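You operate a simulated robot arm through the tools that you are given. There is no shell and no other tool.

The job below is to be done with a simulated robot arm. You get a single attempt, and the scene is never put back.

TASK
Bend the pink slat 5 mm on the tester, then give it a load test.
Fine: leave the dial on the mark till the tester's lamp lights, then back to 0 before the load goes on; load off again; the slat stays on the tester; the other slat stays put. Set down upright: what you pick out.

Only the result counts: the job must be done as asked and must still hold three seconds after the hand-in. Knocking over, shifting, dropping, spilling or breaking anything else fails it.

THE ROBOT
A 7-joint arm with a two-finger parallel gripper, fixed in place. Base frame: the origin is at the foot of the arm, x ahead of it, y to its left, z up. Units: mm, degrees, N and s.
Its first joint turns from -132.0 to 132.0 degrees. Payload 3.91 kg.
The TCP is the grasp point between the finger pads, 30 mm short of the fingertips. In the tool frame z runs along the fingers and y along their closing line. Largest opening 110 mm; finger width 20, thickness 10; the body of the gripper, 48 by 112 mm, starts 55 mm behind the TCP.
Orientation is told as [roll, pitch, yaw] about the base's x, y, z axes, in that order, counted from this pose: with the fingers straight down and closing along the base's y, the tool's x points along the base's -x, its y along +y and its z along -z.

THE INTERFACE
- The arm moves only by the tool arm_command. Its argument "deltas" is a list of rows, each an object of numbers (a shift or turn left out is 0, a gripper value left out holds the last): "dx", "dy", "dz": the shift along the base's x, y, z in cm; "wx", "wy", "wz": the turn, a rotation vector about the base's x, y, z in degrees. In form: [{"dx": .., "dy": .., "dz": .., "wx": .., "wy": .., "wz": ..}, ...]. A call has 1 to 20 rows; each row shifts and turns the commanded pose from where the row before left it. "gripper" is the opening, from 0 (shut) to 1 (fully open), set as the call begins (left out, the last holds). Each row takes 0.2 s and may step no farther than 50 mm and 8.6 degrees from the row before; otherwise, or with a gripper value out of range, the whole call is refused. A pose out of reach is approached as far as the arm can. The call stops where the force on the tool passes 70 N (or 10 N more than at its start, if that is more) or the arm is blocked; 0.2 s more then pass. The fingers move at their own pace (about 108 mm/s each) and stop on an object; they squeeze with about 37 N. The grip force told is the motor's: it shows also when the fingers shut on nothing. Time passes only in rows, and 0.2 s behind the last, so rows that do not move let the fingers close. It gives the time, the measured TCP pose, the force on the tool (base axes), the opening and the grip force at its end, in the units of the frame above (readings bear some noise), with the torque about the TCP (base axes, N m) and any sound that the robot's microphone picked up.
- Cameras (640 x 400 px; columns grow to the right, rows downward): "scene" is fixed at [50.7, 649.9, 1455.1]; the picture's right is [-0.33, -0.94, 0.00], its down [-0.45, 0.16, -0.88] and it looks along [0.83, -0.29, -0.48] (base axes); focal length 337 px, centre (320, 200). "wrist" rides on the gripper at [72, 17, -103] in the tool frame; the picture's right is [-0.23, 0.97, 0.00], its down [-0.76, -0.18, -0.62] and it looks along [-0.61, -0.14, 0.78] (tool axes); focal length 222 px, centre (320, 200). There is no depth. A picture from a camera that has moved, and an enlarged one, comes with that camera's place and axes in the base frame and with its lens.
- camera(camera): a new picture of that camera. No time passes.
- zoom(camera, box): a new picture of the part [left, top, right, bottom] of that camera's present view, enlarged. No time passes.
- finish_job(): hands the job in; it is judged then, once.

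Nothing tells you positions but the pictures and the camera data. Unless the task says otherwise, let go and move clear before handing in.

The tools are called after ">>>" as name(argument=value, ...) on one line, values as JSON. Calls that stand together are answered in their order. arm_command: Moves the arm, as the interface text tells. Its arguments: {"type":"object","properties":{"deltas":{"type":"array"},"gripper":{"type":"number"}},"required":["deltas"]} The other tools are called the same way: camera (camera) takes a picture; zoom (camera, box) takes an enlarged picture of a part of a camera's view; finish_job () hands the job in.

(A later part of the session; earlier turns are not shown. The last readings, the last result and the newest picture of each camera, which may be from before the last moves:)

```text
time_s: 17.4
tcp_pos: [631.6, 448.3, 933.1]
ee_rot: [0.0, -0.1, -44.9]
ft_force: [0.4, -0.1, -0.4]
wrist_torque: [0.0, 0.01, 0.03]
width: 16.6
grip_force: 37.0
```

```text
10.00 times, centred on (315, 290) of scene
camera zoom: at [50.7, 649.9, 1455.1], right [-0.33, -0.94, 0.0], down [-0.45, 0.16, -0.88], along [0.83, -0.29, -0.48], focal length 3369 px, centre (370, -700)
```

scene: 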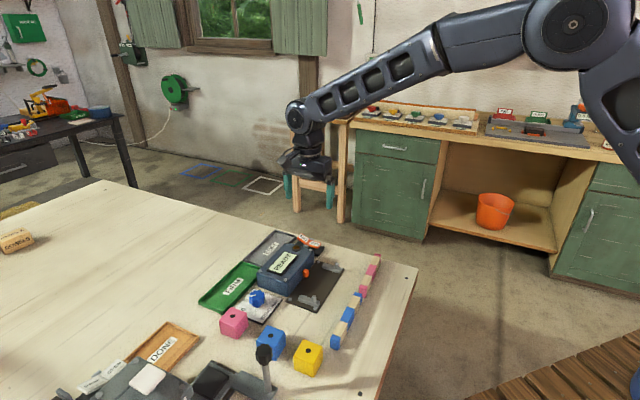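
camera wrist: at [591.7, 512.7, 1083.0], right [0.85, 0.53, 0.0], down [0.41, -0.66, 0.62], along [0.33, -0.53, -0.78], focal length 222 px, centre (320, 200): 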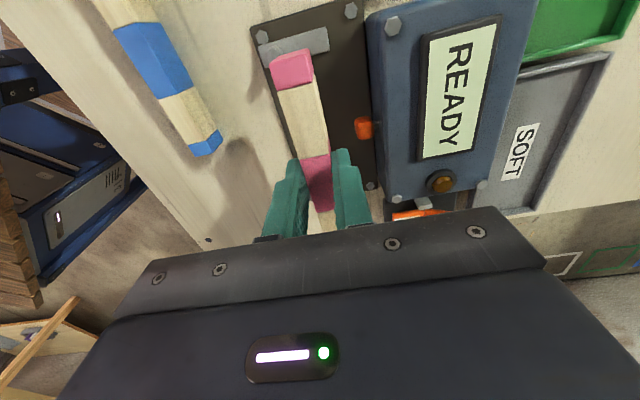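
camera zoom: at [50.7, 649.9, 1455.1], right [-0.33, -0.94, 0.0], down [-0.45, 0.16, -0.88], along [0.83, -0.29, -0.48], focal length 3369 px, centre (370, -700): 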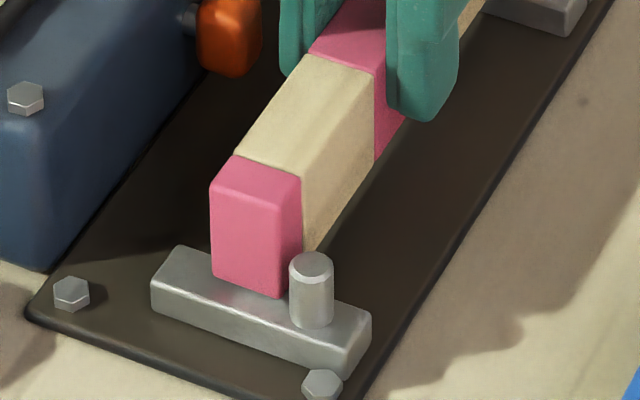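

By the scene view there's still about 2 mm to the pins and 3 mm to the bars. I'll continue in small steps.

>>> arm_command(deltas=[{"dx": -0.035, "dy": -0.035}, {"dx": -0.035, "dy": -0.035}, {"dx": -0.02, "dy": -0.02}, {}])

>>> zoom(camera="scene", box=[290, 270, 340, 310])

>>> zoom(camera="wrist", box=[230, 20, 350, 110])

```text
time_s: 18.4
tcp_pos: [629.3, 448.1, 933.4]
ee_rot: [0.1, 0.0, -45.0]
ft_force: [0.1, 0.4, 0.1]
wrist_torque: [0.01, -0.03, 0.0]
width: 16.9
grip_force: 37.1
```

```text
10.00 times, centred on (315, 290) of scene
camera zoom: at [50.7, 649.9, 1455.1], right [-0.33, -0.94, 0.0], down [-0.45, 0.16, -0.88], along [0.83, -0.29, -0.48], focal length 3369 px, centre (370, -700)
```

zoom: 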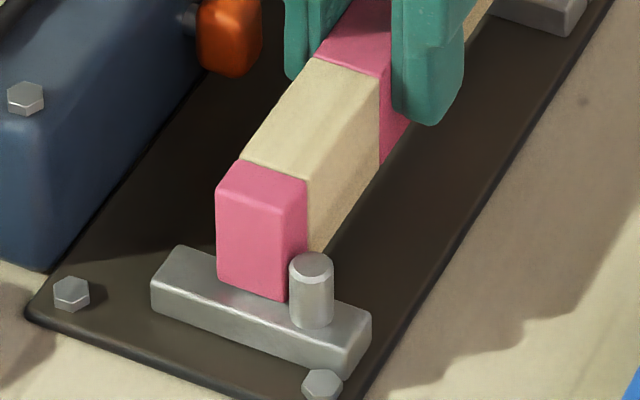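

```text
4.44 times, centred on (290, 65) of wrist
camera zoom: at [589.5, 511.1, 1036.8], right [0.85, 0.53, 0.0], down [0.41, -0.66, 0.62], along [0.33, -0.53, -0.78], focal length 987 px, centre (453, 800)
```

zoom: 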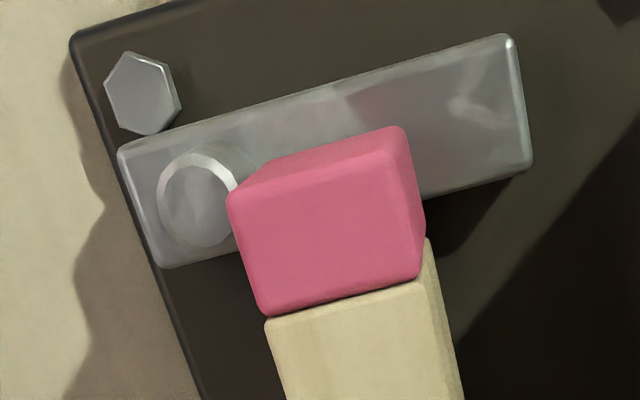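

The gap is now visually almost closed. I'll go in 0.3 mm steps until I feel the pins.

>>> arm_command(deltas=[{"dx": -0.021, "dy": -0.021}, {}])

>>> arm_command(deltas=[{"dx": -0.021, "dy": -0.021}, {}])

>>> arm_command(deltas=[{"dx": -0.021, "dy": -0.021}, {}])

```text
time_s: 19.0
tcp_pos: [629.2, 447.6, 934.0]
ee_rot: [0.0, 0.0, -45.0]
ft_force: [-0.6, 0.2, 1.1]
wrist_torque: [-0.03, -0.01, 0.0]
width: 17.0
grip_force: 37.2
```

```text
time_s: 19.6
tcp_pos: [630.5, 447.6, 933.5]
ee_rot: [0.1, 0.0, -44.9]
ft_force: [-0.1, 0.0, -0.6]
wrist_torque: [0.03, -0.01, 0.01]
width: 16.7
grip_force: 36.3
```

```text
time_s: 20.2
tcp_pos: [630.7, 447.1, 934.0]
ee_rot: [0.1, 0.0, -45.0]
ft_force: [0.6, -0.6, 0.4]
wrist_torque: [0.01, 0.0, -0.03]
width: 16.9
grip_force: 37.4
```

>>> zoom(camera="scene", box=[290, 270, 340, 310])

>>> zoom(camera="wrist", box=[230, 20, 350, 110])

>>> zoom(camera="scene", box=[310, 240, 360, 280])

```text
10.00 times, centred on (315, 290) of scene
camera zoom: at [50.7, 649.9, 1455.1], right [-0.33, -0.94, 0.0], down [-0.45, 0.16, -0.88], along [0.83, -0.29, -0.48], focal length 3369 px, centre (370, -700)
```

zoom: 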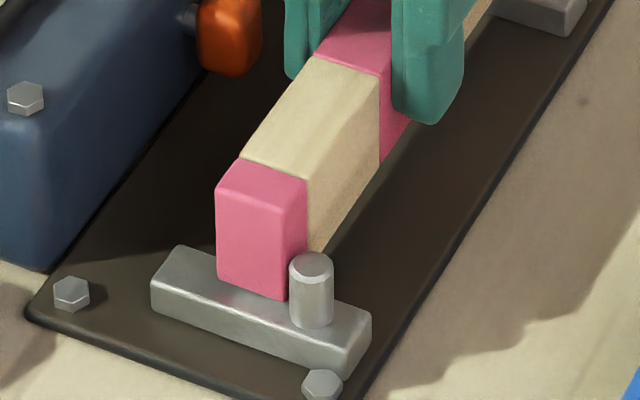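

```text
4.44 times, centred on (290, 65) of wrist
camera zoom: at [589.3, 511.2, 1037.4], right [0.85, 0.53, 0.0], down [0.41, -0.66, 0.62], along [0.33, -0.53, -0.78], focal length 987 px, centre (453, 800)
```

zoom: 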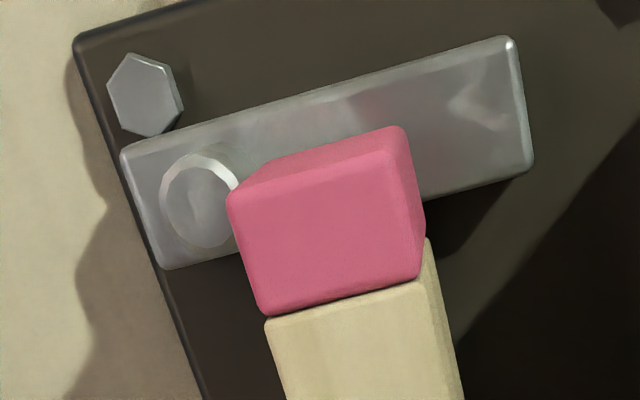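

```text
10.00 times, centred on (335, 260) of scene
camera zoom: at [50.7, 649.9, 1455.1], right [-0.33, -0.94, 0.0], down [-0.45, 0.16, -0.88], along [0.83, -0.29, -0.48], focal length 3369 px, centre (170, -400)
```

zoom: 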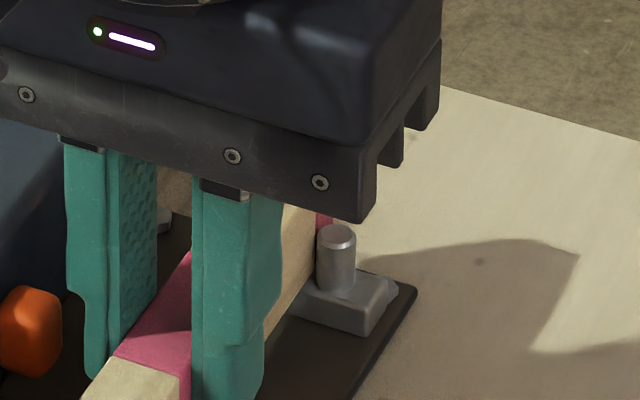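

The tiny steps barely moved the tool and there's no contact force. I'll command one slightly bigger step and re-check.

>>> arm_command(deltas=[{"dx": -0.042, "dy": -0.042}, {}, {}])

>>> zoom(camera="scene", box=[290, 270, 340, 310])

>>> zoom(camera="wrist", box=[230, 20, 350, 110])

```text
time_s: 21.0
tcp_pos: [628.5, 446.9, 933.9]
ee_rot: [0.0, 0.0, -45.0]
ft_force: [1.3, 1.0, -0.3]
wrist_torque: [0.03, 0.0, 0.03]
width: 16.6
grip_force: 37.1
```

```text
10.00 times, centred on (315, 290) of scene
camera zoom: at [50.7, 649.9, 1455.1], right [-0.33, -0.94, 0.0], down [-0.45, 0.16, -0.88], along [0.83, -0.29, -0.48], focal length 3369 px, centre (370, -700)
```

zoom: 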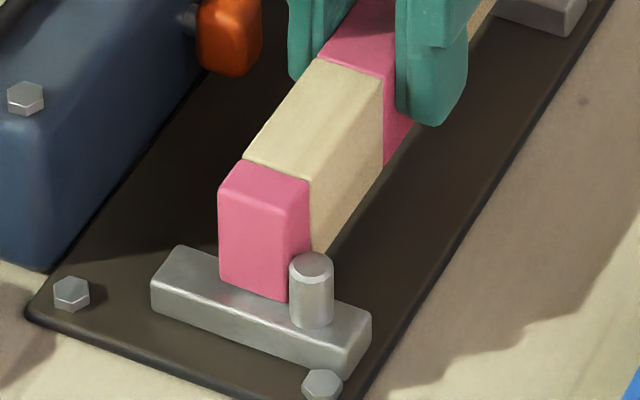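

```text
4.44 times, centred on (290, 65) of wrist
camera zoom: at [588.7, 510.4, 1037.1], right [0.85, 0.53, 0.0], down [0.41, -0.66, 0.62], along [0.33, -0.53, -0.78], focal length 987 px, centre (453, 800)
```

zoom: 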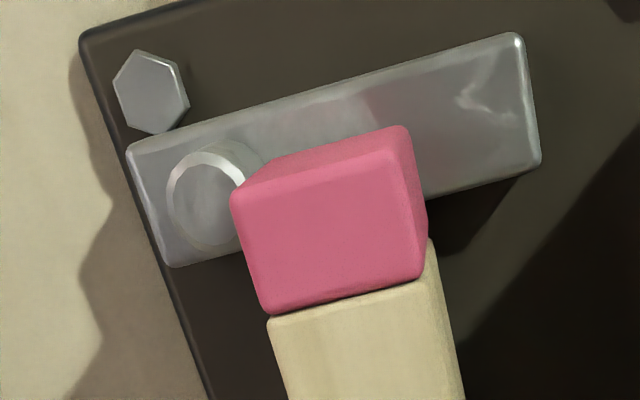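

A light 1.6 N push-back along the expected direction: the slat now touches the pins. I'll lower it onto the bars in small steps.

>>> arm_command(deltas=[{"dz": -0.1}, {"dz": -0.1}, {}])

>>> arm_command(deltas=[{"dz": -0.08}, {}])

>>> zoom(camera="scene", box=[290, 270, 340, 310])

```text
time_s: 21.8
tcp_pos: [628.3, 447.6, 931.4]
ee_rot: [0.2, 0.1, -45.0]
ft_force: [2.3, -1.5, 10.2]
wrist_torque: [-0.24, -0.24, 0.02]
width: 16.8
grip_force: 36.9
```

```text
time_s: 22.4
tcp_pos: [630.2, 447.0, 932.7]
ee_rot: [0.1, 0.0, -45.0]
ft_force: [1.6, 1.7, 26.2]
wrist_torque: [-0.08, -0.08, 0.0]
width: 16.6
grip_force: 37.1
```

```text
10.00 times, centred on (315, 290) of scene
camera zoom: at [50.7, 649.9, 1455.1], right [-0.33, -0.94, 0.0], down [-0.45, 0.16, -0.88], along [0.83, -0.29, -0.48], focal length 3369 px, centre (370, -700)
```

zoom: 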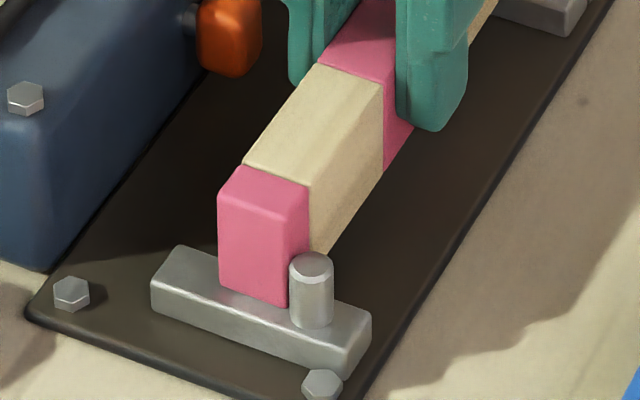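

The slat is down on both bars (26 N of support). I'll ease the pressure, open the fingers a little, and rise straight up.

>>> arm_command(deltas=[{"dz": 0.06}, {}])

>>> arm_command(deltas=[{}, {}, {}], gripper=0.27)

>>> zoom(camera="scene", box=[280, 240, 360, 310])

>>> zoom(camera="wrist", box=[230, 20, 430, 220])

```text
time_s: 23.0
tcp_pos: [627.8, 446.3, 932.6]
ee_rot: [0.1, 0.1, -44.8]
ft_force: [-1.1, 3.9, 28.1]
wrist_torque: [0.06, 0.01, 0.01]
width: 16.8
grip_force: 37.0
```

```text
time_s: 23.8
tcp_pos: [629.5, 445.8, 929.9]
ee_rot: [0.0, 0.0, -45.0]
ft_force: [-0.7, -0.2, -0.4]
wrist_torque: [-0.02, -0.04, 0.01]
width: 29.6
grip_force: 0.0
```

```text
5.71 times, centred on (320, 275) of scene
camera zoom: at [50.7, 649.9, 1455.1], right [-0.33, -0.94, 0.0], down [-0.45, 0.16, -0.88], along [0.83, -0.29, -0.48], focal length 1925 px, centre (320, -229)
```

zoom: 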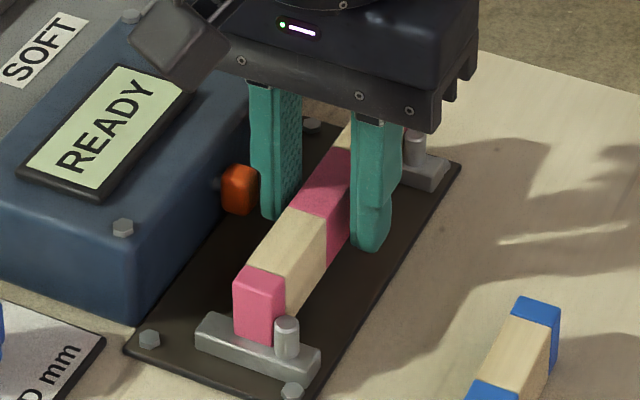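

```text
2.00 times, centred on (330, 120) of wrist
camera zoom: at [588.4, 510.0, 1034.6], right [0.85, 0.53, 0.0], down [0.41, -0.66, 0.62], along [0.33, -0.53, -0.78], focal length 444 px, centre (300, 360)
```

zoom: 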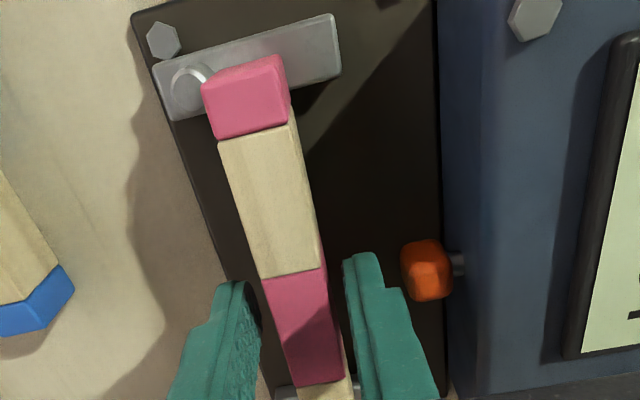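

Released; the slat stands on the bars by itself. Rising straight up, then checking how it's seated.

>>> arm_command(deltas=[{"dz": 0.5}, {"dz": 1.5}, {"dz": 3.0}, {"dz": 3.0}, {}])

>>> camera(camera="wrist")

>>> zoom(camera="wrist", box=[230, 20, 430, 220])

>>> zoom(camera="scene", box=[250, 235, 350, 310])

```text
time_s: 25.0
tcp_pos: [628.1, 444.8, 1011.2]
ee_rot: [-0.1, -0.1, -44.8]
ft_force: [0.1, -0.2, -0.6]
wrist_torque: [-0.02, -0.02, 0.0]
width: 29.5
grip_force: 0.1
```

```text
taken
camera wrist: at [588.2, 509.2, 1114.6], right [0.85, 0.53, 0.0], down [0.41, -0.66, 0.62], along [0.33, -0.53, -0.78], focal length 222 px, centre (320, 200)
```

wrist: 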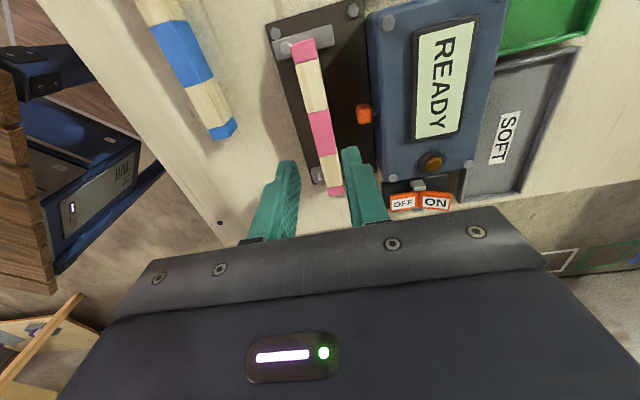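

```text
2.00 times, centred on (330, 120) of wrist
camera zoom: at [588.2, 509.2, 1114.6], right [0.85, 0.53, 0.0], down [0.41, -0.66, 0.62], along [0.33, -0.53, -0.78], focal length 444 px, centre (300, 360)
```

zoom: 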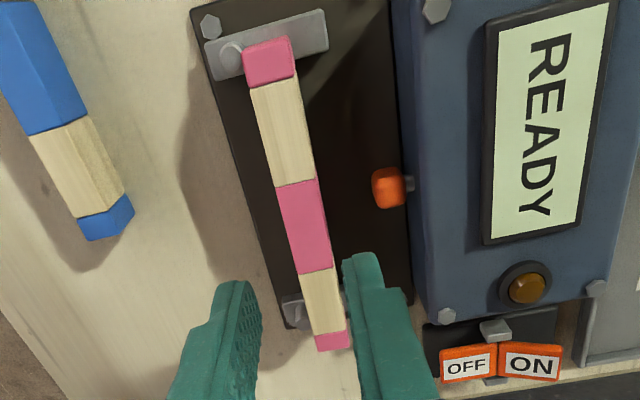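

```text
5.33 times, centred on (300, 272) of scene
camera zoom: at [50.7, 649.9, 1455.1], right [-0.33, -0.94, 0.0], down [-0.45, 0.16, -0.88], along [0.83, -0.29, -0.48], focal length 1797 px, centre (427, -187)
```

zoom: 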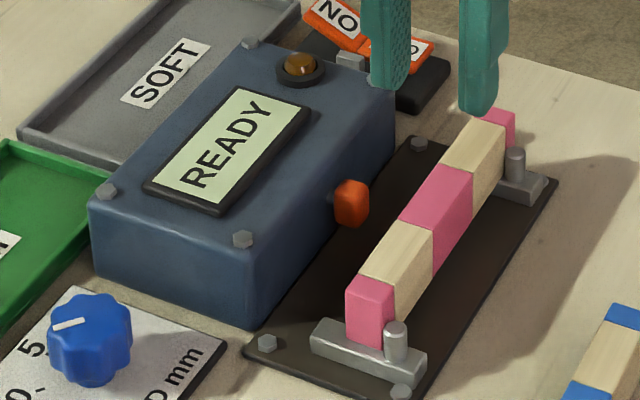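

The slat stands on both bars against both pins. Next is the dial: I'll move above the knob with the gripper turned back to yaw 0 and a 60 mm opening.

>>> arm_command(deltas=[{"dx": -0.262, "dy": 2.547, "wz": 7.5}, {"dx": -0.262, "dy": 2.547, "wz": 7.5}, {"dx": -0.262, "dy": 2.547, "wz": 7.5}, {"dx": -0.262, "dy": 2.547, "wz": 7.5}, {"dx": -0.262, "dy": 2.547, "wz": 7.5}, {"dx": -0.262, "dy": 2.547, "wz": 7.5}, {"dz": -2.0}, {}], gripper=0.55)

>>> camera(camera="wrist")

>>> zoom(camera="wrist", box=[250, 70, 390, 190])

>>> zoom(camera="scene", box=[200, 230, 320, 320])

```text
time_s: 26.8
tcp_pos: [613.6, 599.7, 990.7]
ee_rot: [0.0, -0.1, 0.0]
ft_force: [1.4, 0.6, 0.4]
wrist_torque: [0.02, -0.01, 0.0]
width: 60.4
grip_force: 0.0
```

```text
taken
camera wrist: at [539.5, 616.5, 1093.8], right [0.23, 0.97, 0.0], down [0.76, -0.18, 0.62], along [0.61, -0.14, -0.78], focal length 222 px, centre (320, 200)
```

wrist: 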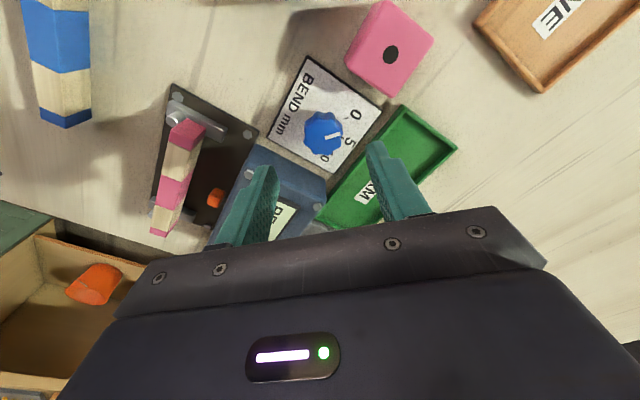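

```text
3.33 times, centred on (320, 130) of wrist
camera zoom: at [539.5, 616.5, 1093.8], right [0.23, 0.97, 0.0], down [0.76, -0.18, 0.62], along [0.61, -0.14, -0.78], focal length 740 px, centre (320, 433)
```

zoom: 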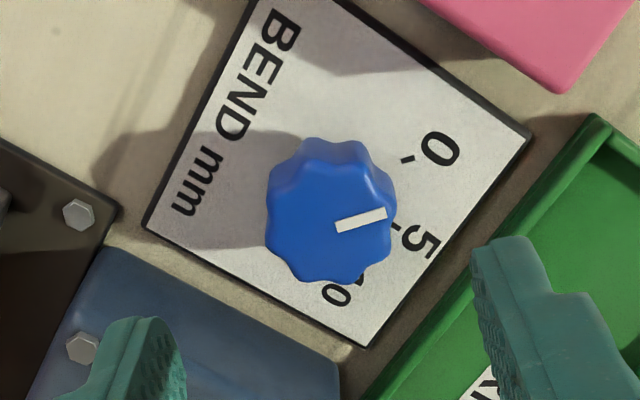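

```text
4.44 times, centred on (260, 275) of scene
camera zoom: at [50.7, 649.9, 1455.1], right [-0.33, -0.94, 0.0], down [-0.45, 0.16, -0.88], along [0.83, -0.29, -0.48], focal length 1497 px, centre (587, -133)
```

zoom: 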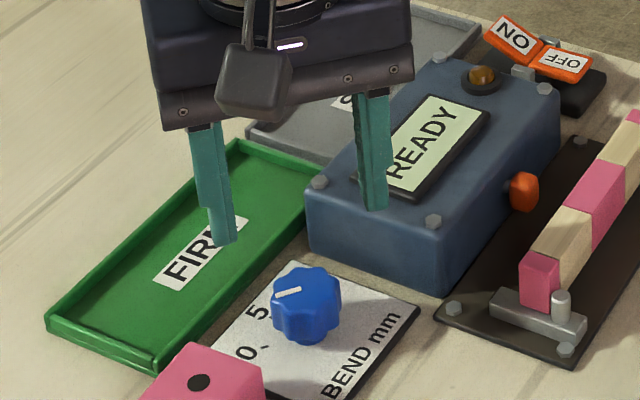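

The box wall is close to the dial, so I'll grip the knob with the closing line at yaw −22.5° and turn to −67.5°, which keeps the fingers clear of box and tray throughout. Rotating and partly lowering first.

>>> arm_command(deltas=[{"dx": -0.05, "dy": 0.05, "wz": -7.5}, {"dx": -0.05, "dy": 0.05, "wz": -7.5}, {"wz": -7.5}, {"dz": -1.3}, {"dz": -1.3}, {}], gripper=0.43)

>>> camera(camera="wrist")

>>> zoom(camera="wrist", box=[240, 80, 400, 230])

>>> zoom(camera="scene", box=[210, 250, 310, 325])

```text
time_s: 28.2
tcp_pos: [613.0, 599.1, 966.7]
ee_rot: [0.0, -0.1, -22.4]
ft_force: [0.4, 0.2, 0.2]
wrist_torque: [0.01, 0.0, 0.02]
width: 47.2
grip_force: 0.0
```

```text
taken
camera wrist: at [551.5, 643.7, 1069.1], right [0.58, 0.81, 0.0], down [0.64, -0.46, 0.62], along [0.51, -0.36, -0.78], focal length 222 px, centre (320, 200)
```

wrist: 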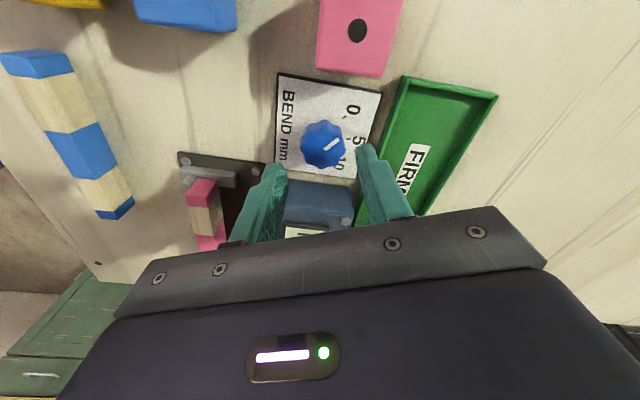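

```text
2.67 times, centred on (320, 155) of wrist
camera zoom: at [551.5, 643.7, 1069.1], right [0.58, 0.81, 0.0], down [0.64, -0.46, 0.62], along [0.51, -0.36, -0.78], focal length 592 px, centre (320, 320)
```

zoom: 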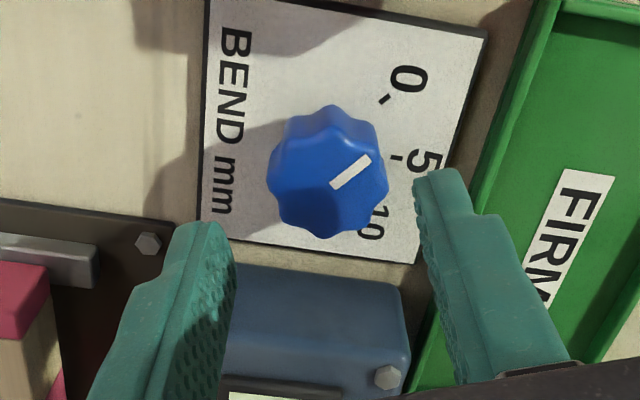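

```text
5.33 times, centred on (260, 288) of scene
camera zoom: at [50.7, 649.9, 1455.1], right [-0.33, -0.94, 0.0], down [-0.45, 0.16, -0.88], along [0.83, -0.29, -0.48], focal length 1797 px, centre (640, -267)
```

zoom: 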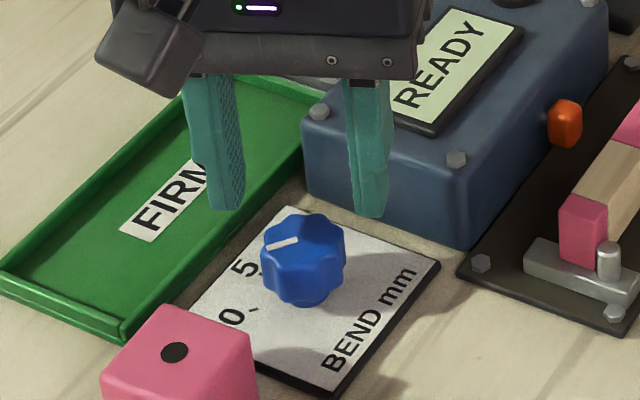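

The knob centre reads about (611,602), top z≈921, about 32 mm across. I'll trim the position by 1 mm and lower around it, tips stopping above the dial plate.

>>> arm_command(deltas=[{"dx": -0.1, "dy": 0.1}, {"dz": -1.5}, {"dz": -1.5}, {"dz": -1.1}, {}])

>>> camera(camera="wrist")

>>> zoom(camera="wrist", box=[240, 100, 400, 250])

>>> zoom(camera="scene", box=[220, 260, 300, 320])

```text
time_s: 29.4
tcp_pos: [611.9, 600.7, 923.4]
ee_rot: [0.0, 0.1, -22.5]
ft_force: [-0.2, -0.2, 0.5]
wrist_torque: [0.01, -0.01, 0.01]
width: 47.2
grip_force: 0.1
```

```text
taken
camera wrist: at [549.5, 645.0, 1027.2], right [0.58, 0.81, 0.0], down [0.64, -0.46, 0.62], along [0.51, -0.36, -0.78], focal length 222 px, centre (320, 200)
```

wrist: 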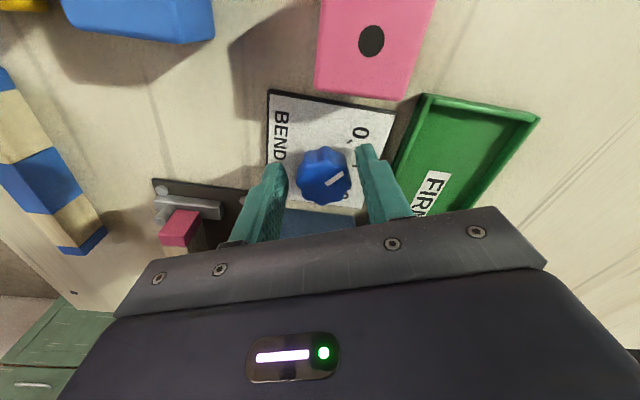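

```text
2.67 times, centred on (320, 175) of wrist
camera zoom: at [549.5, 645.0, 1027.2], right [0.58, 0.81, 0.0], down [0.64, -0.46, 0.62], along [0.51, -0.36, -0.78], focal length 592 px, centre (320, 267)
```

zoom: 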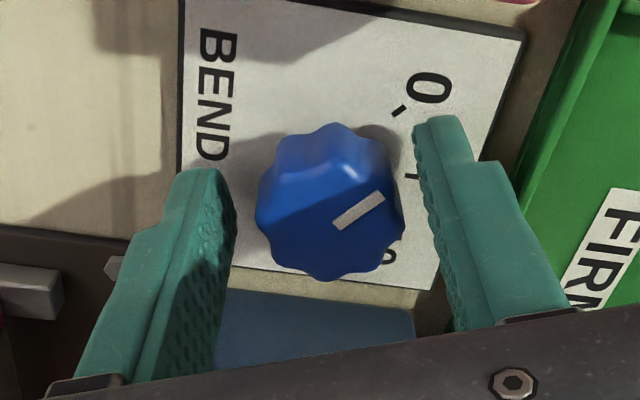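

```text
6.67 times, centred on (260, 290) of scene
camera zoom: at [50.7, 649.9, 1455.1], right [-0.33, -0.94, 0.0], down [-0.45, 0.16, -0.88], along [0.83, -0.29, -0.48], focal length 2246 px, centre (720, -400)
```

zoom: 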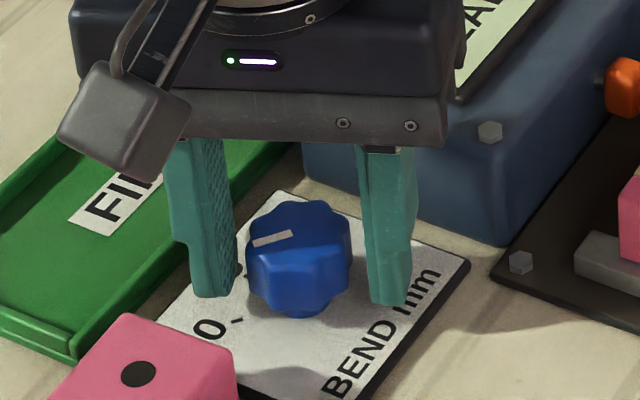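

The knob is between the fingers with room on each side. Closing on it and reading the side force.

>>> arm_command(deltas=[{}, {}, {}], gripper=0.0)

>>> zoom(camera="wrist", box=[240, 100, 400, 250])

>>> zoom(camera="scene", box=[220, 240, 320, 320])

```text
time_s: 30.2
tcp_pos: [612.0, 601.7, 923.6]
ee_rot: [0.1, 0.0, -22.4]
ft_force: [15.1, 28.9, -4.8]
wrist_torque: [0.84, -0.67, 0.1]
width: 32.5
grip_force: 44.3
```

```text
2.67 times, centred on (320, 175) of wrist
camera zoom: at [549.9, 646.3, 1027.3], right [0.58, 0.81, 0.0], down [0.64, -0.46, 0.62], along [0.51, -0.36, -0.78], focal length 592 px, centre (320, 267)
```

zoom: 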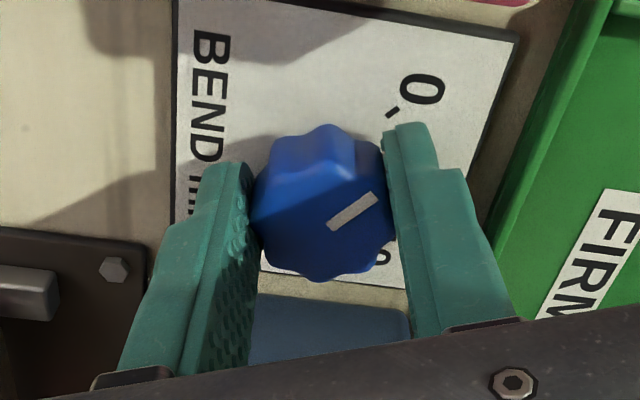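

```text
5.00 times, centred on (270, 280) of scene
camera zoom: at [50.7, 649.9, 1455.1], right [-0.33, -0.94, 0.0], down [-0.45, 0.16, -0.88], along [0.83, -0.29, -0.48], focal length 1685 px, centre (570, -200)
```

zoom: 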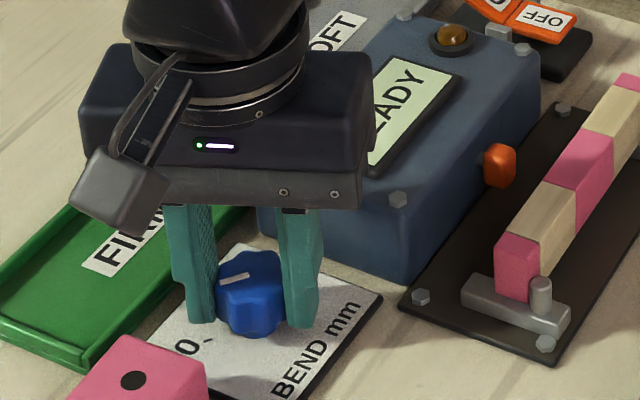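

The side force shows the knob sits slightly toward the +closing side of the gripper. I'll shift about 1.5 mm that way to relieve it.

>>> arm_command(deltas=[{"dx": 0.04, "dy": 0.09}, {"dx": 0.02, "dy": 0.05}, {}])

```text
time_s: 31.0
tcp_pos: [612.0, 603.1, 924.0]
ee_rot: [-0.1, 0.1, -22.5]
ft_force: [5.6, 11.4, 4.4]
wrist_torque: [0.03, -0.27, 0.03]
width: 32.4
grip_force: 45.2
```

>>> arm_command(deltas=[{"dx": 0.035, "dy": 0.085}, {}, {}])

```text
time_s: 31.8
tcp_pos: [612.2, 602.7, 923.4]
ee_rot: [-0.2, 0.0, -22.5]
ft_force: [-6.8, -10.2, 6.8]
wrist_torque: [-0.59, 0.28, -0.03]
width: 32.4
grip_force: 45.3
```

Nearly balanced. I'll take back half of that step and begin turning clockwise, first 15° to see how it behaves.

>>> arm_command(deltas=[{"dx": -0.017, "dy": -0.042}, {"wz": -5}, {"wz": -5}, {"wz": -5}, {}])

>>> zoom(camera="wrist", box=[240, 100, 400, 250])

>>> zoom(camera="scene", box=[220, 240, 340, 320])

```text
time_s: 33.0
tcp_pos: [611.8, 603.9, 923.1]
ee_rot: [0.0, 0.0, -37.4]
ft_force: [-7.2, -5.3, -8.0]
wrist_torque: [-0.41, -0.47, -0.04]
width: 32.5
grip_force: 45.1
```

```text
2.67 times, centred on (320, 175) of wrist
camera zoom: at [563.9, 661.6, 1027.3], right [0.77, 0.63, 0.0], down [0.5, -0.6, 0.62], along [0.4, -0.48, -0.78], focal length 592 px, centre (320, 267)
```

zoom: 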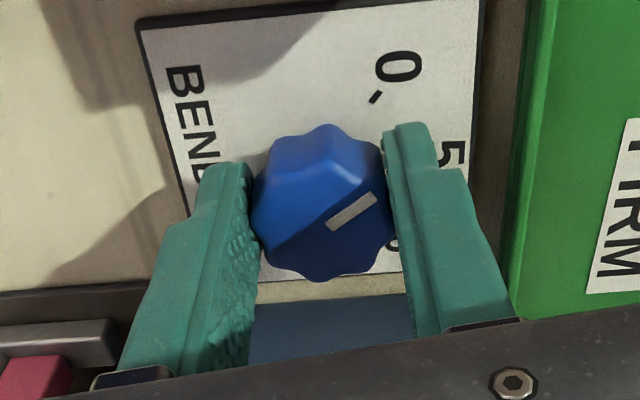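

```text
5.00 times, centred on (280, 280) of scene
camera zoom: at [50.7, 649.9, 1455.1], right [-0.33, -0.94, 0.0], down [-0.45, 0.16, -0.88], along [0.83, -0.29, -0.48], focal length 1685 px, centre (520, -200)
```

zoom: 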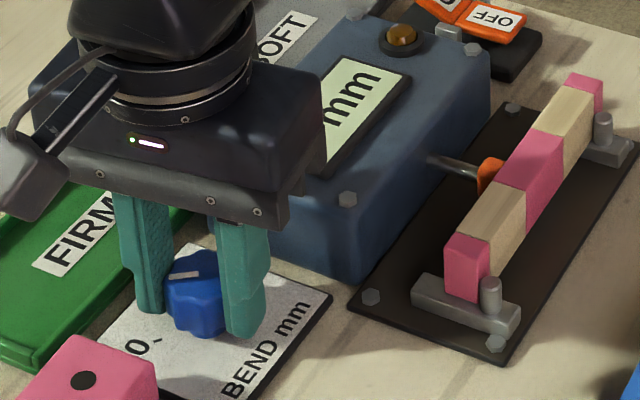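

The knob turns with the gripper, the plunger has come out to the slat, and the screen now reads in mm. Turning the remaining 30°.

>>> arm_command(deltas=[{"wz": -5}, {"wz": -5}, {"wz": -5}, {"wz": -5}, {"wz": -5}, {}])

>>> camera(camera="wrist")

>>> zoom(camera="wrist", box=[240, 100, 400, 250])

>>> zoom(camera="scene", box=[220, 240, 340, 320])

```text
time_s: 34.4
tcp_pos: [613.5, 604.4, 923.5]
ee_rot: [0.1, 0.1, -62.5]
ft_force: [16.4, 26.9, -10.9]
wrist_torque: [0.46, -0.61, 0.07]
width: 32.3
grip_force: 45.0
```

```text
taken
camera wrist: at [593.6, 676.9, 1027.5], right [0.97, 0.25, 0.0], down [0.19, -0.76, 0.62], along [0.16, -0.6, -0.78], focal length 222 px, centre (320, 200)
```

wrist: 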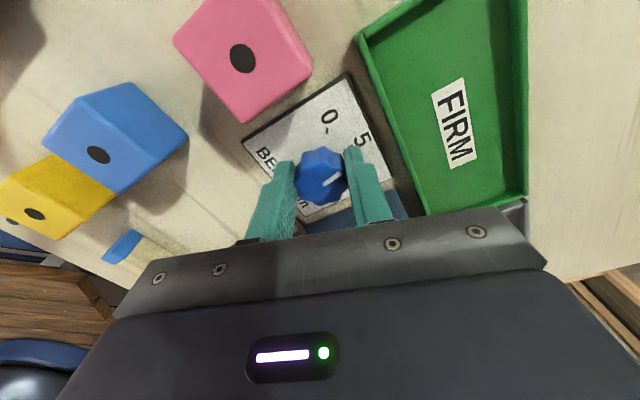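

```text
2.67 times, centred on (320, 175) of wrist
camera zoom: at [593.6, 676.9, 1027.5], right [0.97, 0.25, 0.0], down [0.19, -0.76, 0.62], along [0.16, -0.6, -0.78], focal length 592 px, centre (320, 267)
```

zoom: 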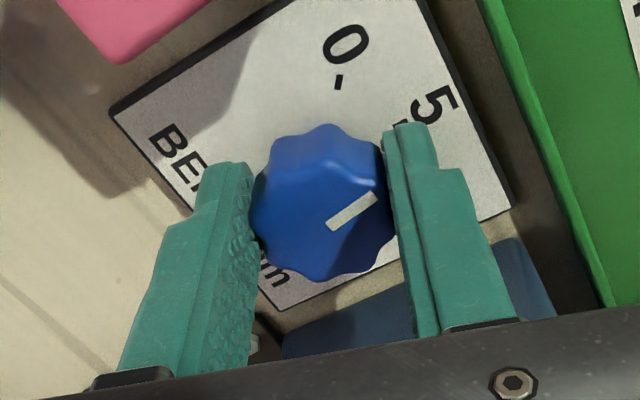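

```text
5.00 times, centred on (280, 280) of scene
camera zoom: at [50.7, 649.9, 1455.1], right [-0.33, -0.94, 0.0], down [-0.45, 0.16, -0.88], along [0.83, -0.29, -0.48], focal length 1685 px, centre (520, -200)
```

zoom: 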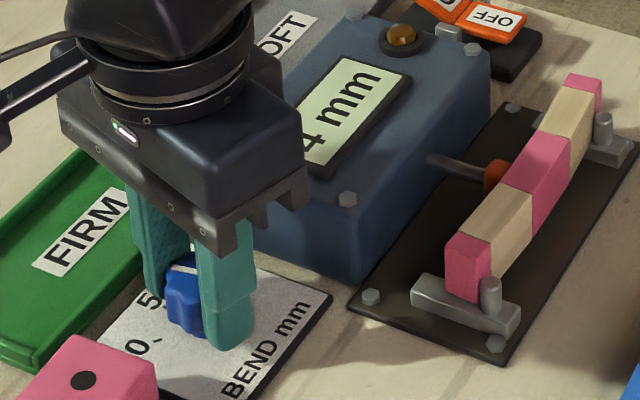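

The screen reads about 4-point-something mm at 40°. I'll ease the side load a little and turn the last 5°, then read the screen.

>>> arm_command(deltas=[{"dx": 0.05, "dy": 0.08}, {"wz": -2.5}, {"wz": -2.5}, {}])

>>> zoom(camera="wrist", box=[240, 100, 400, 250])

>>> zoom(camera="scene", box=[250, 230, 340, 300])

```text
time_s: 35.4
tcp_pos: [613.6, 603.8, 923.3]
ee_rot: [0.1, 0.0, -67.5]
ft_force: [19.1, 28.6, -5.6]
wrist_torque: [0.44, -0.64, 0.1]
width: 32.1
grip_force: 45.4
```

```text
2.67 times, centred on (320, 175) of wrist
camera zoom: at [600.2, 678.5, 1027.4], right [0.99, 0.16, 0.0], down [0.13, -0.77, 0.62], along [0.1, -0.61, -0.78], focal length 592 px, centre (320, 267)
```

zoom: 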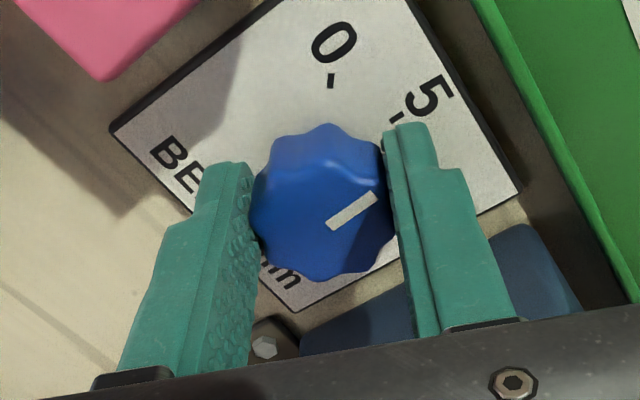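

```text
5.71 times, centred on (295, 265) of scene
camera zoom: at [50.7, 649.9, 1455.1], right [-0.33, -0.94, 0.0], down [-0.45, 0.16, -0.88], along [0.83, -0.29, -0.48], focal length 1925 px, centre (463, -171)
```

zoom: 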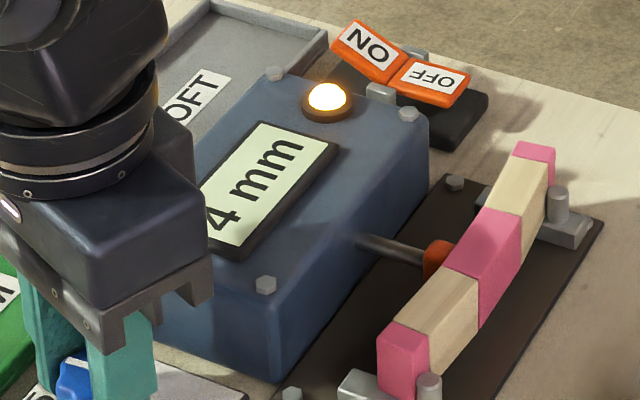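

The lamp is already glowing but the dial is turned just 45°; measuring the tick marks against the knob axis gives 50° between 0 and 5 (10° per mm), which fits the "4 mm" reading. I'll relieve the side load and turn the last 5° onto the 5 mark.

>>> arm_command(deltas=[{"dx": 0.08, "dy": 0.12}, {"wz": -2.5}, {"wz": -2.5}, {}])

>>> zoom(camera="wrist", box=[240, 100, 400, 250])

>>> zoom(camera="scene", box=[250, 230, 340, 300])

```text
time_s: 36.4
tcp_pos: [614.6, 605.6, 923.3]
ee_rot: [0.0, -0.1, -72.5]
ft_force: [15.7, 5.2, -2.5]
wrist_torque: [-0.05, -0.37, 0.08]
width: 32.5
grip_force: 45.1
```

```text
2.67 times, centred on (320, 175) of wrist
camera zoom: at [607.1, 679.5, 1027.4], right [1.0, 0.08, 0.0], down [0.06, -0.78, 0.62], along [0.05, -0.62, -0.78], focal length 592 px, centre (320, 267)
```

zoom: 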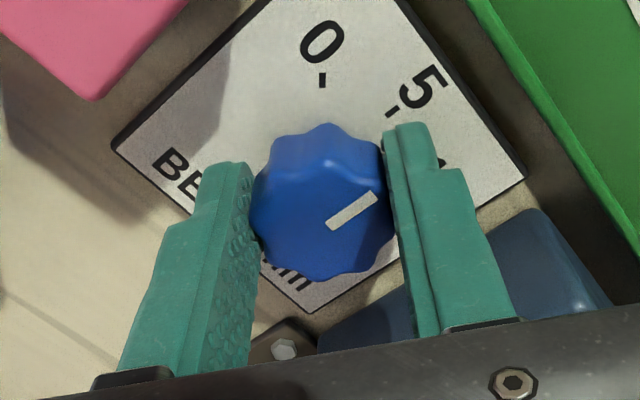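

```text
5.71 times, centred on (295, 265) of scene
camera zoom: at [50.7, 649.9, 1455.1], right [-0.33, -0.94, 0.0], down [-0.45, 0.16, -0.88], along [0.83, -0.29, -0.48], focal length 1925 px, centre (463, -171)
```

zoom: 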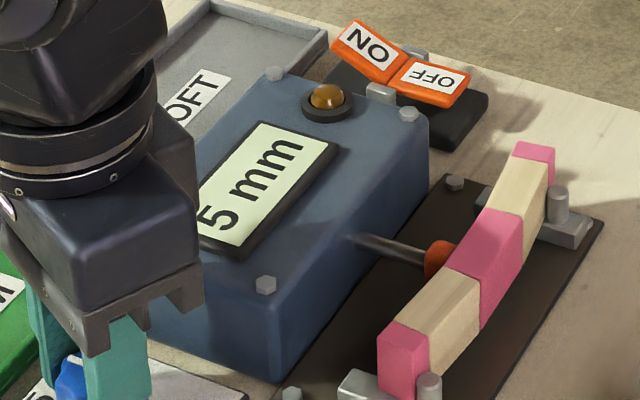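

The screen now shows 5 mm but the lamp isn't lit at this instant. I'll look closely at the pointer against the 5 tick before deciding whether to wait or trim.

>>> zoom(camera="wrist", box=[295, 110, 375, 190])

>>> zoom(camera="scene", box=[230, 270, 290, 315])

>>> arm_command(deltas=[{}, {}])

>>> zoom(camera="scene", box=[250, 230, 340, 300])

```text
5.00 times, centred on (335, 150) of wrist
camera zoom: at [607.1, 679.5, 1027.4], right [1.0, 0.08, 0.0], down [0.06, -0.78, 0.62], along [0.05, -0.62, -0.78], focal length 1111 px, centre (245, 450)
```

zoom: 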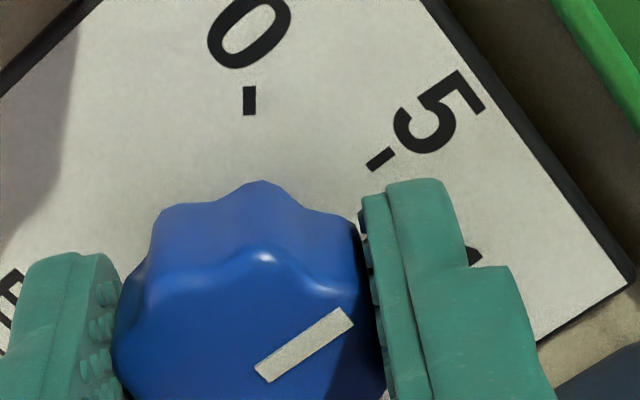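

```text
8.89 times, centred on (260, 292) of scene
camera zoom: at [50.7, 649.9, 1455.1], right [-0.33, -0.94, 0.0], down [-0.45, 0.16, -0.88], along [0.83, -0.29, -0.48], focal length 2995 px, centre (853, -622)
```

zoom: 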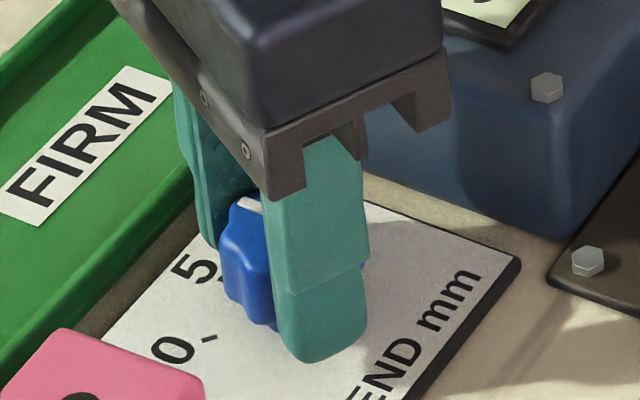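

```text
time_s: 37.0
tcp_pos: [614.1, 603.2, 924.1]
ee_rot: [0.0, 0.0, -72.5]
ft_force: [15.1, 1.1, -2.7]
wrist_torque: [-0.74, -0.67, 0.05]
width: 32.5
grip_force: 45.1
```

```text
5.71 times, centred on (295, 265) of scene
camera zoom: at [50.7, 649.9, 1455.1], right [-0.33, -0.94, 0.0], down [-0.45, 0.16, -0.88], along [0.83, -0.29, -0.48], focal length 1925 px, centre (463, -171)
```

zoom: 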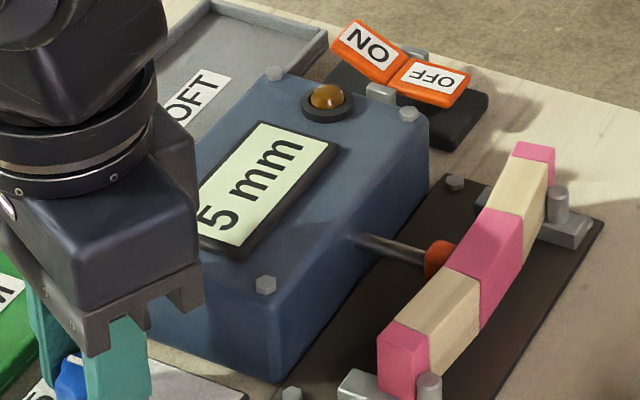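

The pointer is within about 2° of the 5 tick and the screen reads 5 mm. The lamp seems to need a dwell on a steady reading, so I'll hold here and watch.

>>> arm_command(deltas=[{}, {}])

>>> zoom(camera="scene", box=[250, 230, 340, 300])

>>> arm_command(deltas=[{}, {}])

>>> zoom(camera="scene", box=[250, 230, 340, 300])

```text
time_s: 37.6
tcp_pos: [614.0, 605.2, 924.4]
ee_rot: [0.0, 0.0, -72.5]
ft_force: [15.7, -2.9, -3.5]
wrist_torque: [-0.71, -0.63, 0.06]
width: 32.0
grip_force: 45.3
```

```text
5.71 times, centred on (295, 265) of scene
camera zoom: at [50.7, 649.9, 1455.1], right [-0.33, -0.94, 0.0], down [-0.45, 0.16, -0.88], along [0.83, -0.29, -0.48], focal length 1925 px, centre (463, -171)
```

zoom: 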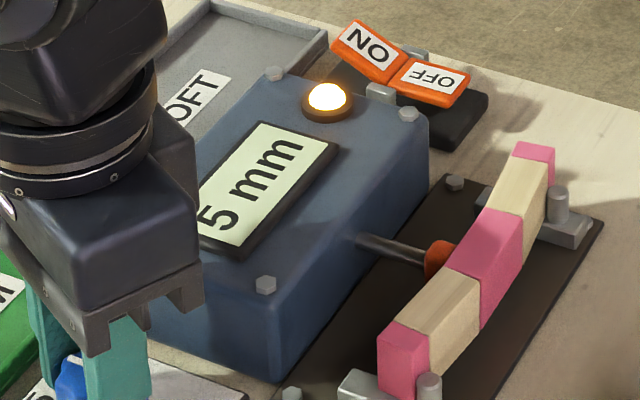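

```text
time_s: 38.2
tcp_pos: [612.6, 604.5, 923.0]
ee_rot: [0.1, 0.1, -72.5]
ft_force: [15.6, -6.1, -6.0]
wrist_torque: [-0.41, -0.53, 0.04]
width: 32.3
grip_force: 45.2
```

```text
5.71 times, centred on (295, 265) of scene
camera zoom: at [50.7, 649.9, 1455.1], right [-0.33, -0.94, 0.0], down [-0.45, 0.16, -0.88], along [0.83, -0.29, -0.48], focal length 1925 px, centre (463, -171)
```

zoom: 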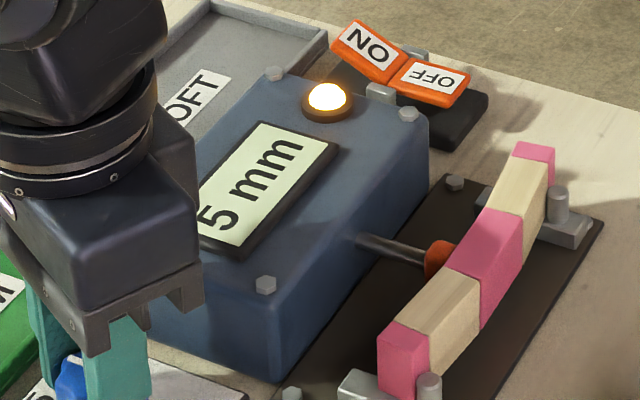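

The lamp is lit with the screen at 5 mm. Now I'll turn the dial back to 0 along the reverse arc.

>>> arm_command(deltas=[{"dx": -0.0186, "dy": -0.0286, "wz": 7.2}, {"dx": -0.0186, "dy": -0.0286, "wz": 7.2}, {"dx": -0.0186, "dy": -0.0286, "wz": 7.2}, {"dx": -0.0186, "dy": -0.0286, "wz": 7.2}, {"dx": -0.0186, "dy": -0.0286, "wz": 7.2}, {"dx": -0.0186, "dy": -0.0286, "wz": 7.2}, {"dx": -0.0186, "dy": -0.0286, "wz": 6.8}, {}])

>>> zoom(camera="scene", box=[220, 235, 340, 320])

>>> zoom(camera="wrist", box=[295, 110, 375, 190])

```text
time_s: 40.0
tcp_pos: [611.8, 601.7, 924.2]
ee_rot: [0.0, 0.1, -22.5]
ft_force: [-3.6, -18.0, -5.2]
wrist_torque: [-0.55, 0.32, -0.08]
width: 32.5
grip_force: 45.0
```

```text
4.71 times, centred on (280, 278) of scene
camera zoom: at [50.7, 649.9, 1455.1], right [-0.33, -0.94, 0.0], down [-0.45, 0.16, -0.88], along [0.83, -0.29, -0.48], focal length 1586 px, centre (508, -165)
```

zoom: 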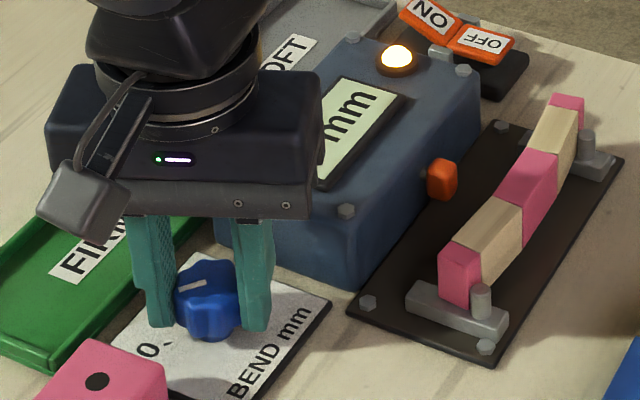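

```text
5.00 times, centred on (335, 150) of wrist
camera zoom: at [550.2, 646.5, 1027.6], right [0.58, 0.81, 0.0], down [0.64, -0.45, 0.62], along [0.51, -0.36, -0.78], focal length 1111 px, centre (245, 450)
```

zoom: 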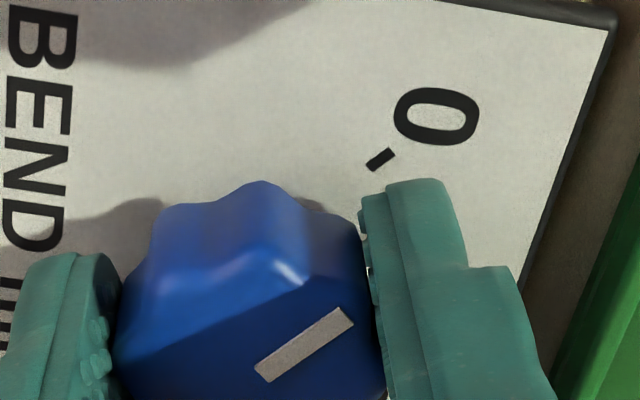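

The plunger has retracted and the pointer stands at the 0 tick just as it stood at the 5 tick. I'll release, rise clear, and check the screen and dial.

>>> arm_command(deltas=[{}, {}], gripper=0.43)

>>> arm_command(deltas=[{"dz": 1.0}, {"dz": 2.0}, {"dz": 2.5}, {"dz": 2.5}, {}])

>>> zoom(camera="scene", box=[220, 235, 340, 320])

>>> camera(camera="wrist")

>>> zoom(camera="wrist", box=[280, 80, 400, 180])

```text
time_s: 40.6
tcp_pos: [611.8, 603.5, 924.3]
ee_rot: [0.0, 0.1, -22.4]
ft_force: [-0.3, -0.7, -0.7]
wrist_torque: [0.01, 0.01, -0.03]
width: 47.1
grip_force: 0.0
```

```text
time_s: 41.8
tcp_pos: [611.8, 601.1, 1005.3]
ee_rot: [0.0, 0.0, -22.5]
ft_force: [0.5, 0.2, 0.3]
wrist_torque: [-0.01, -0.02, 0.0]
width: 47.4
grip_force: 0.0
```

```text
4.71 times, centred on (280, 278) of scene
camera zoom: at [50.7, 649.9, 1455.1], right [-0.33, -0.94, 0.0], down [-0.45, 0.16, -0.88], along [0.83, -0.29, -0.48], focal length 1586 px, centre (508, -165)
```

zoom: 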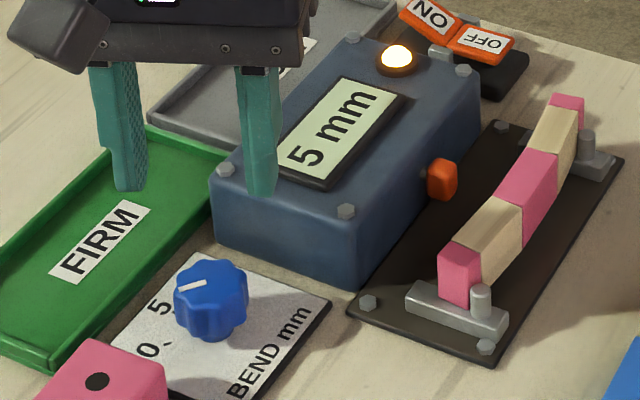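

```text
taken
camera wrist: at [551.0, 645.0, 1108.5], right [0.58, 0.81, 0.0], down [0.64, -0.46, 0.62], along [0.51, -0.36, -0.78], focal length 222 px, centre (320, 200)
```

wrist: 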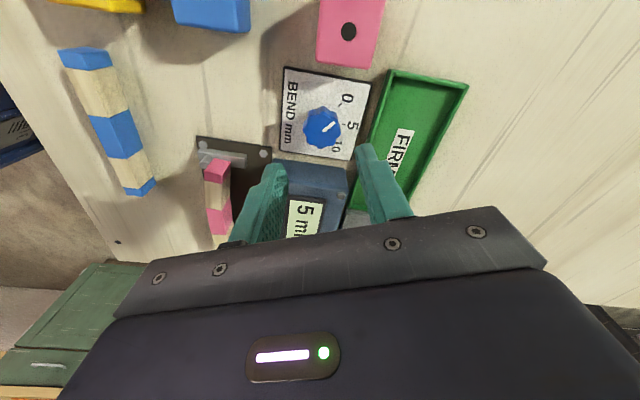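

```text
4.00 times, centred on (340, 130) of wrist
camera zoom: at [551.0, 645.0, 1108.5], right [0.58, 0.81, 0.0], down [0.64, -0.46, 0.62], along [0.51, -0.36, -0.78], focal length 888 px, centre (240, 480)
```

zoom: 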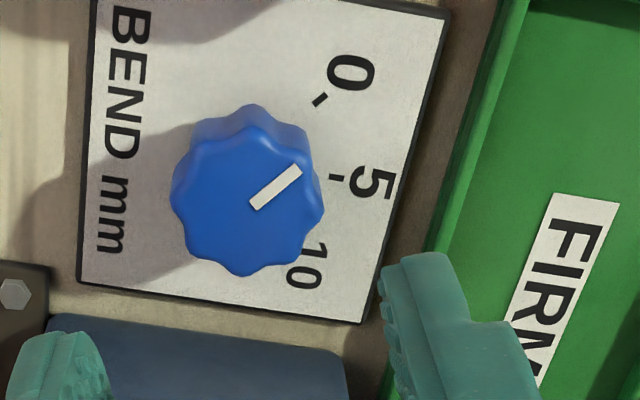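

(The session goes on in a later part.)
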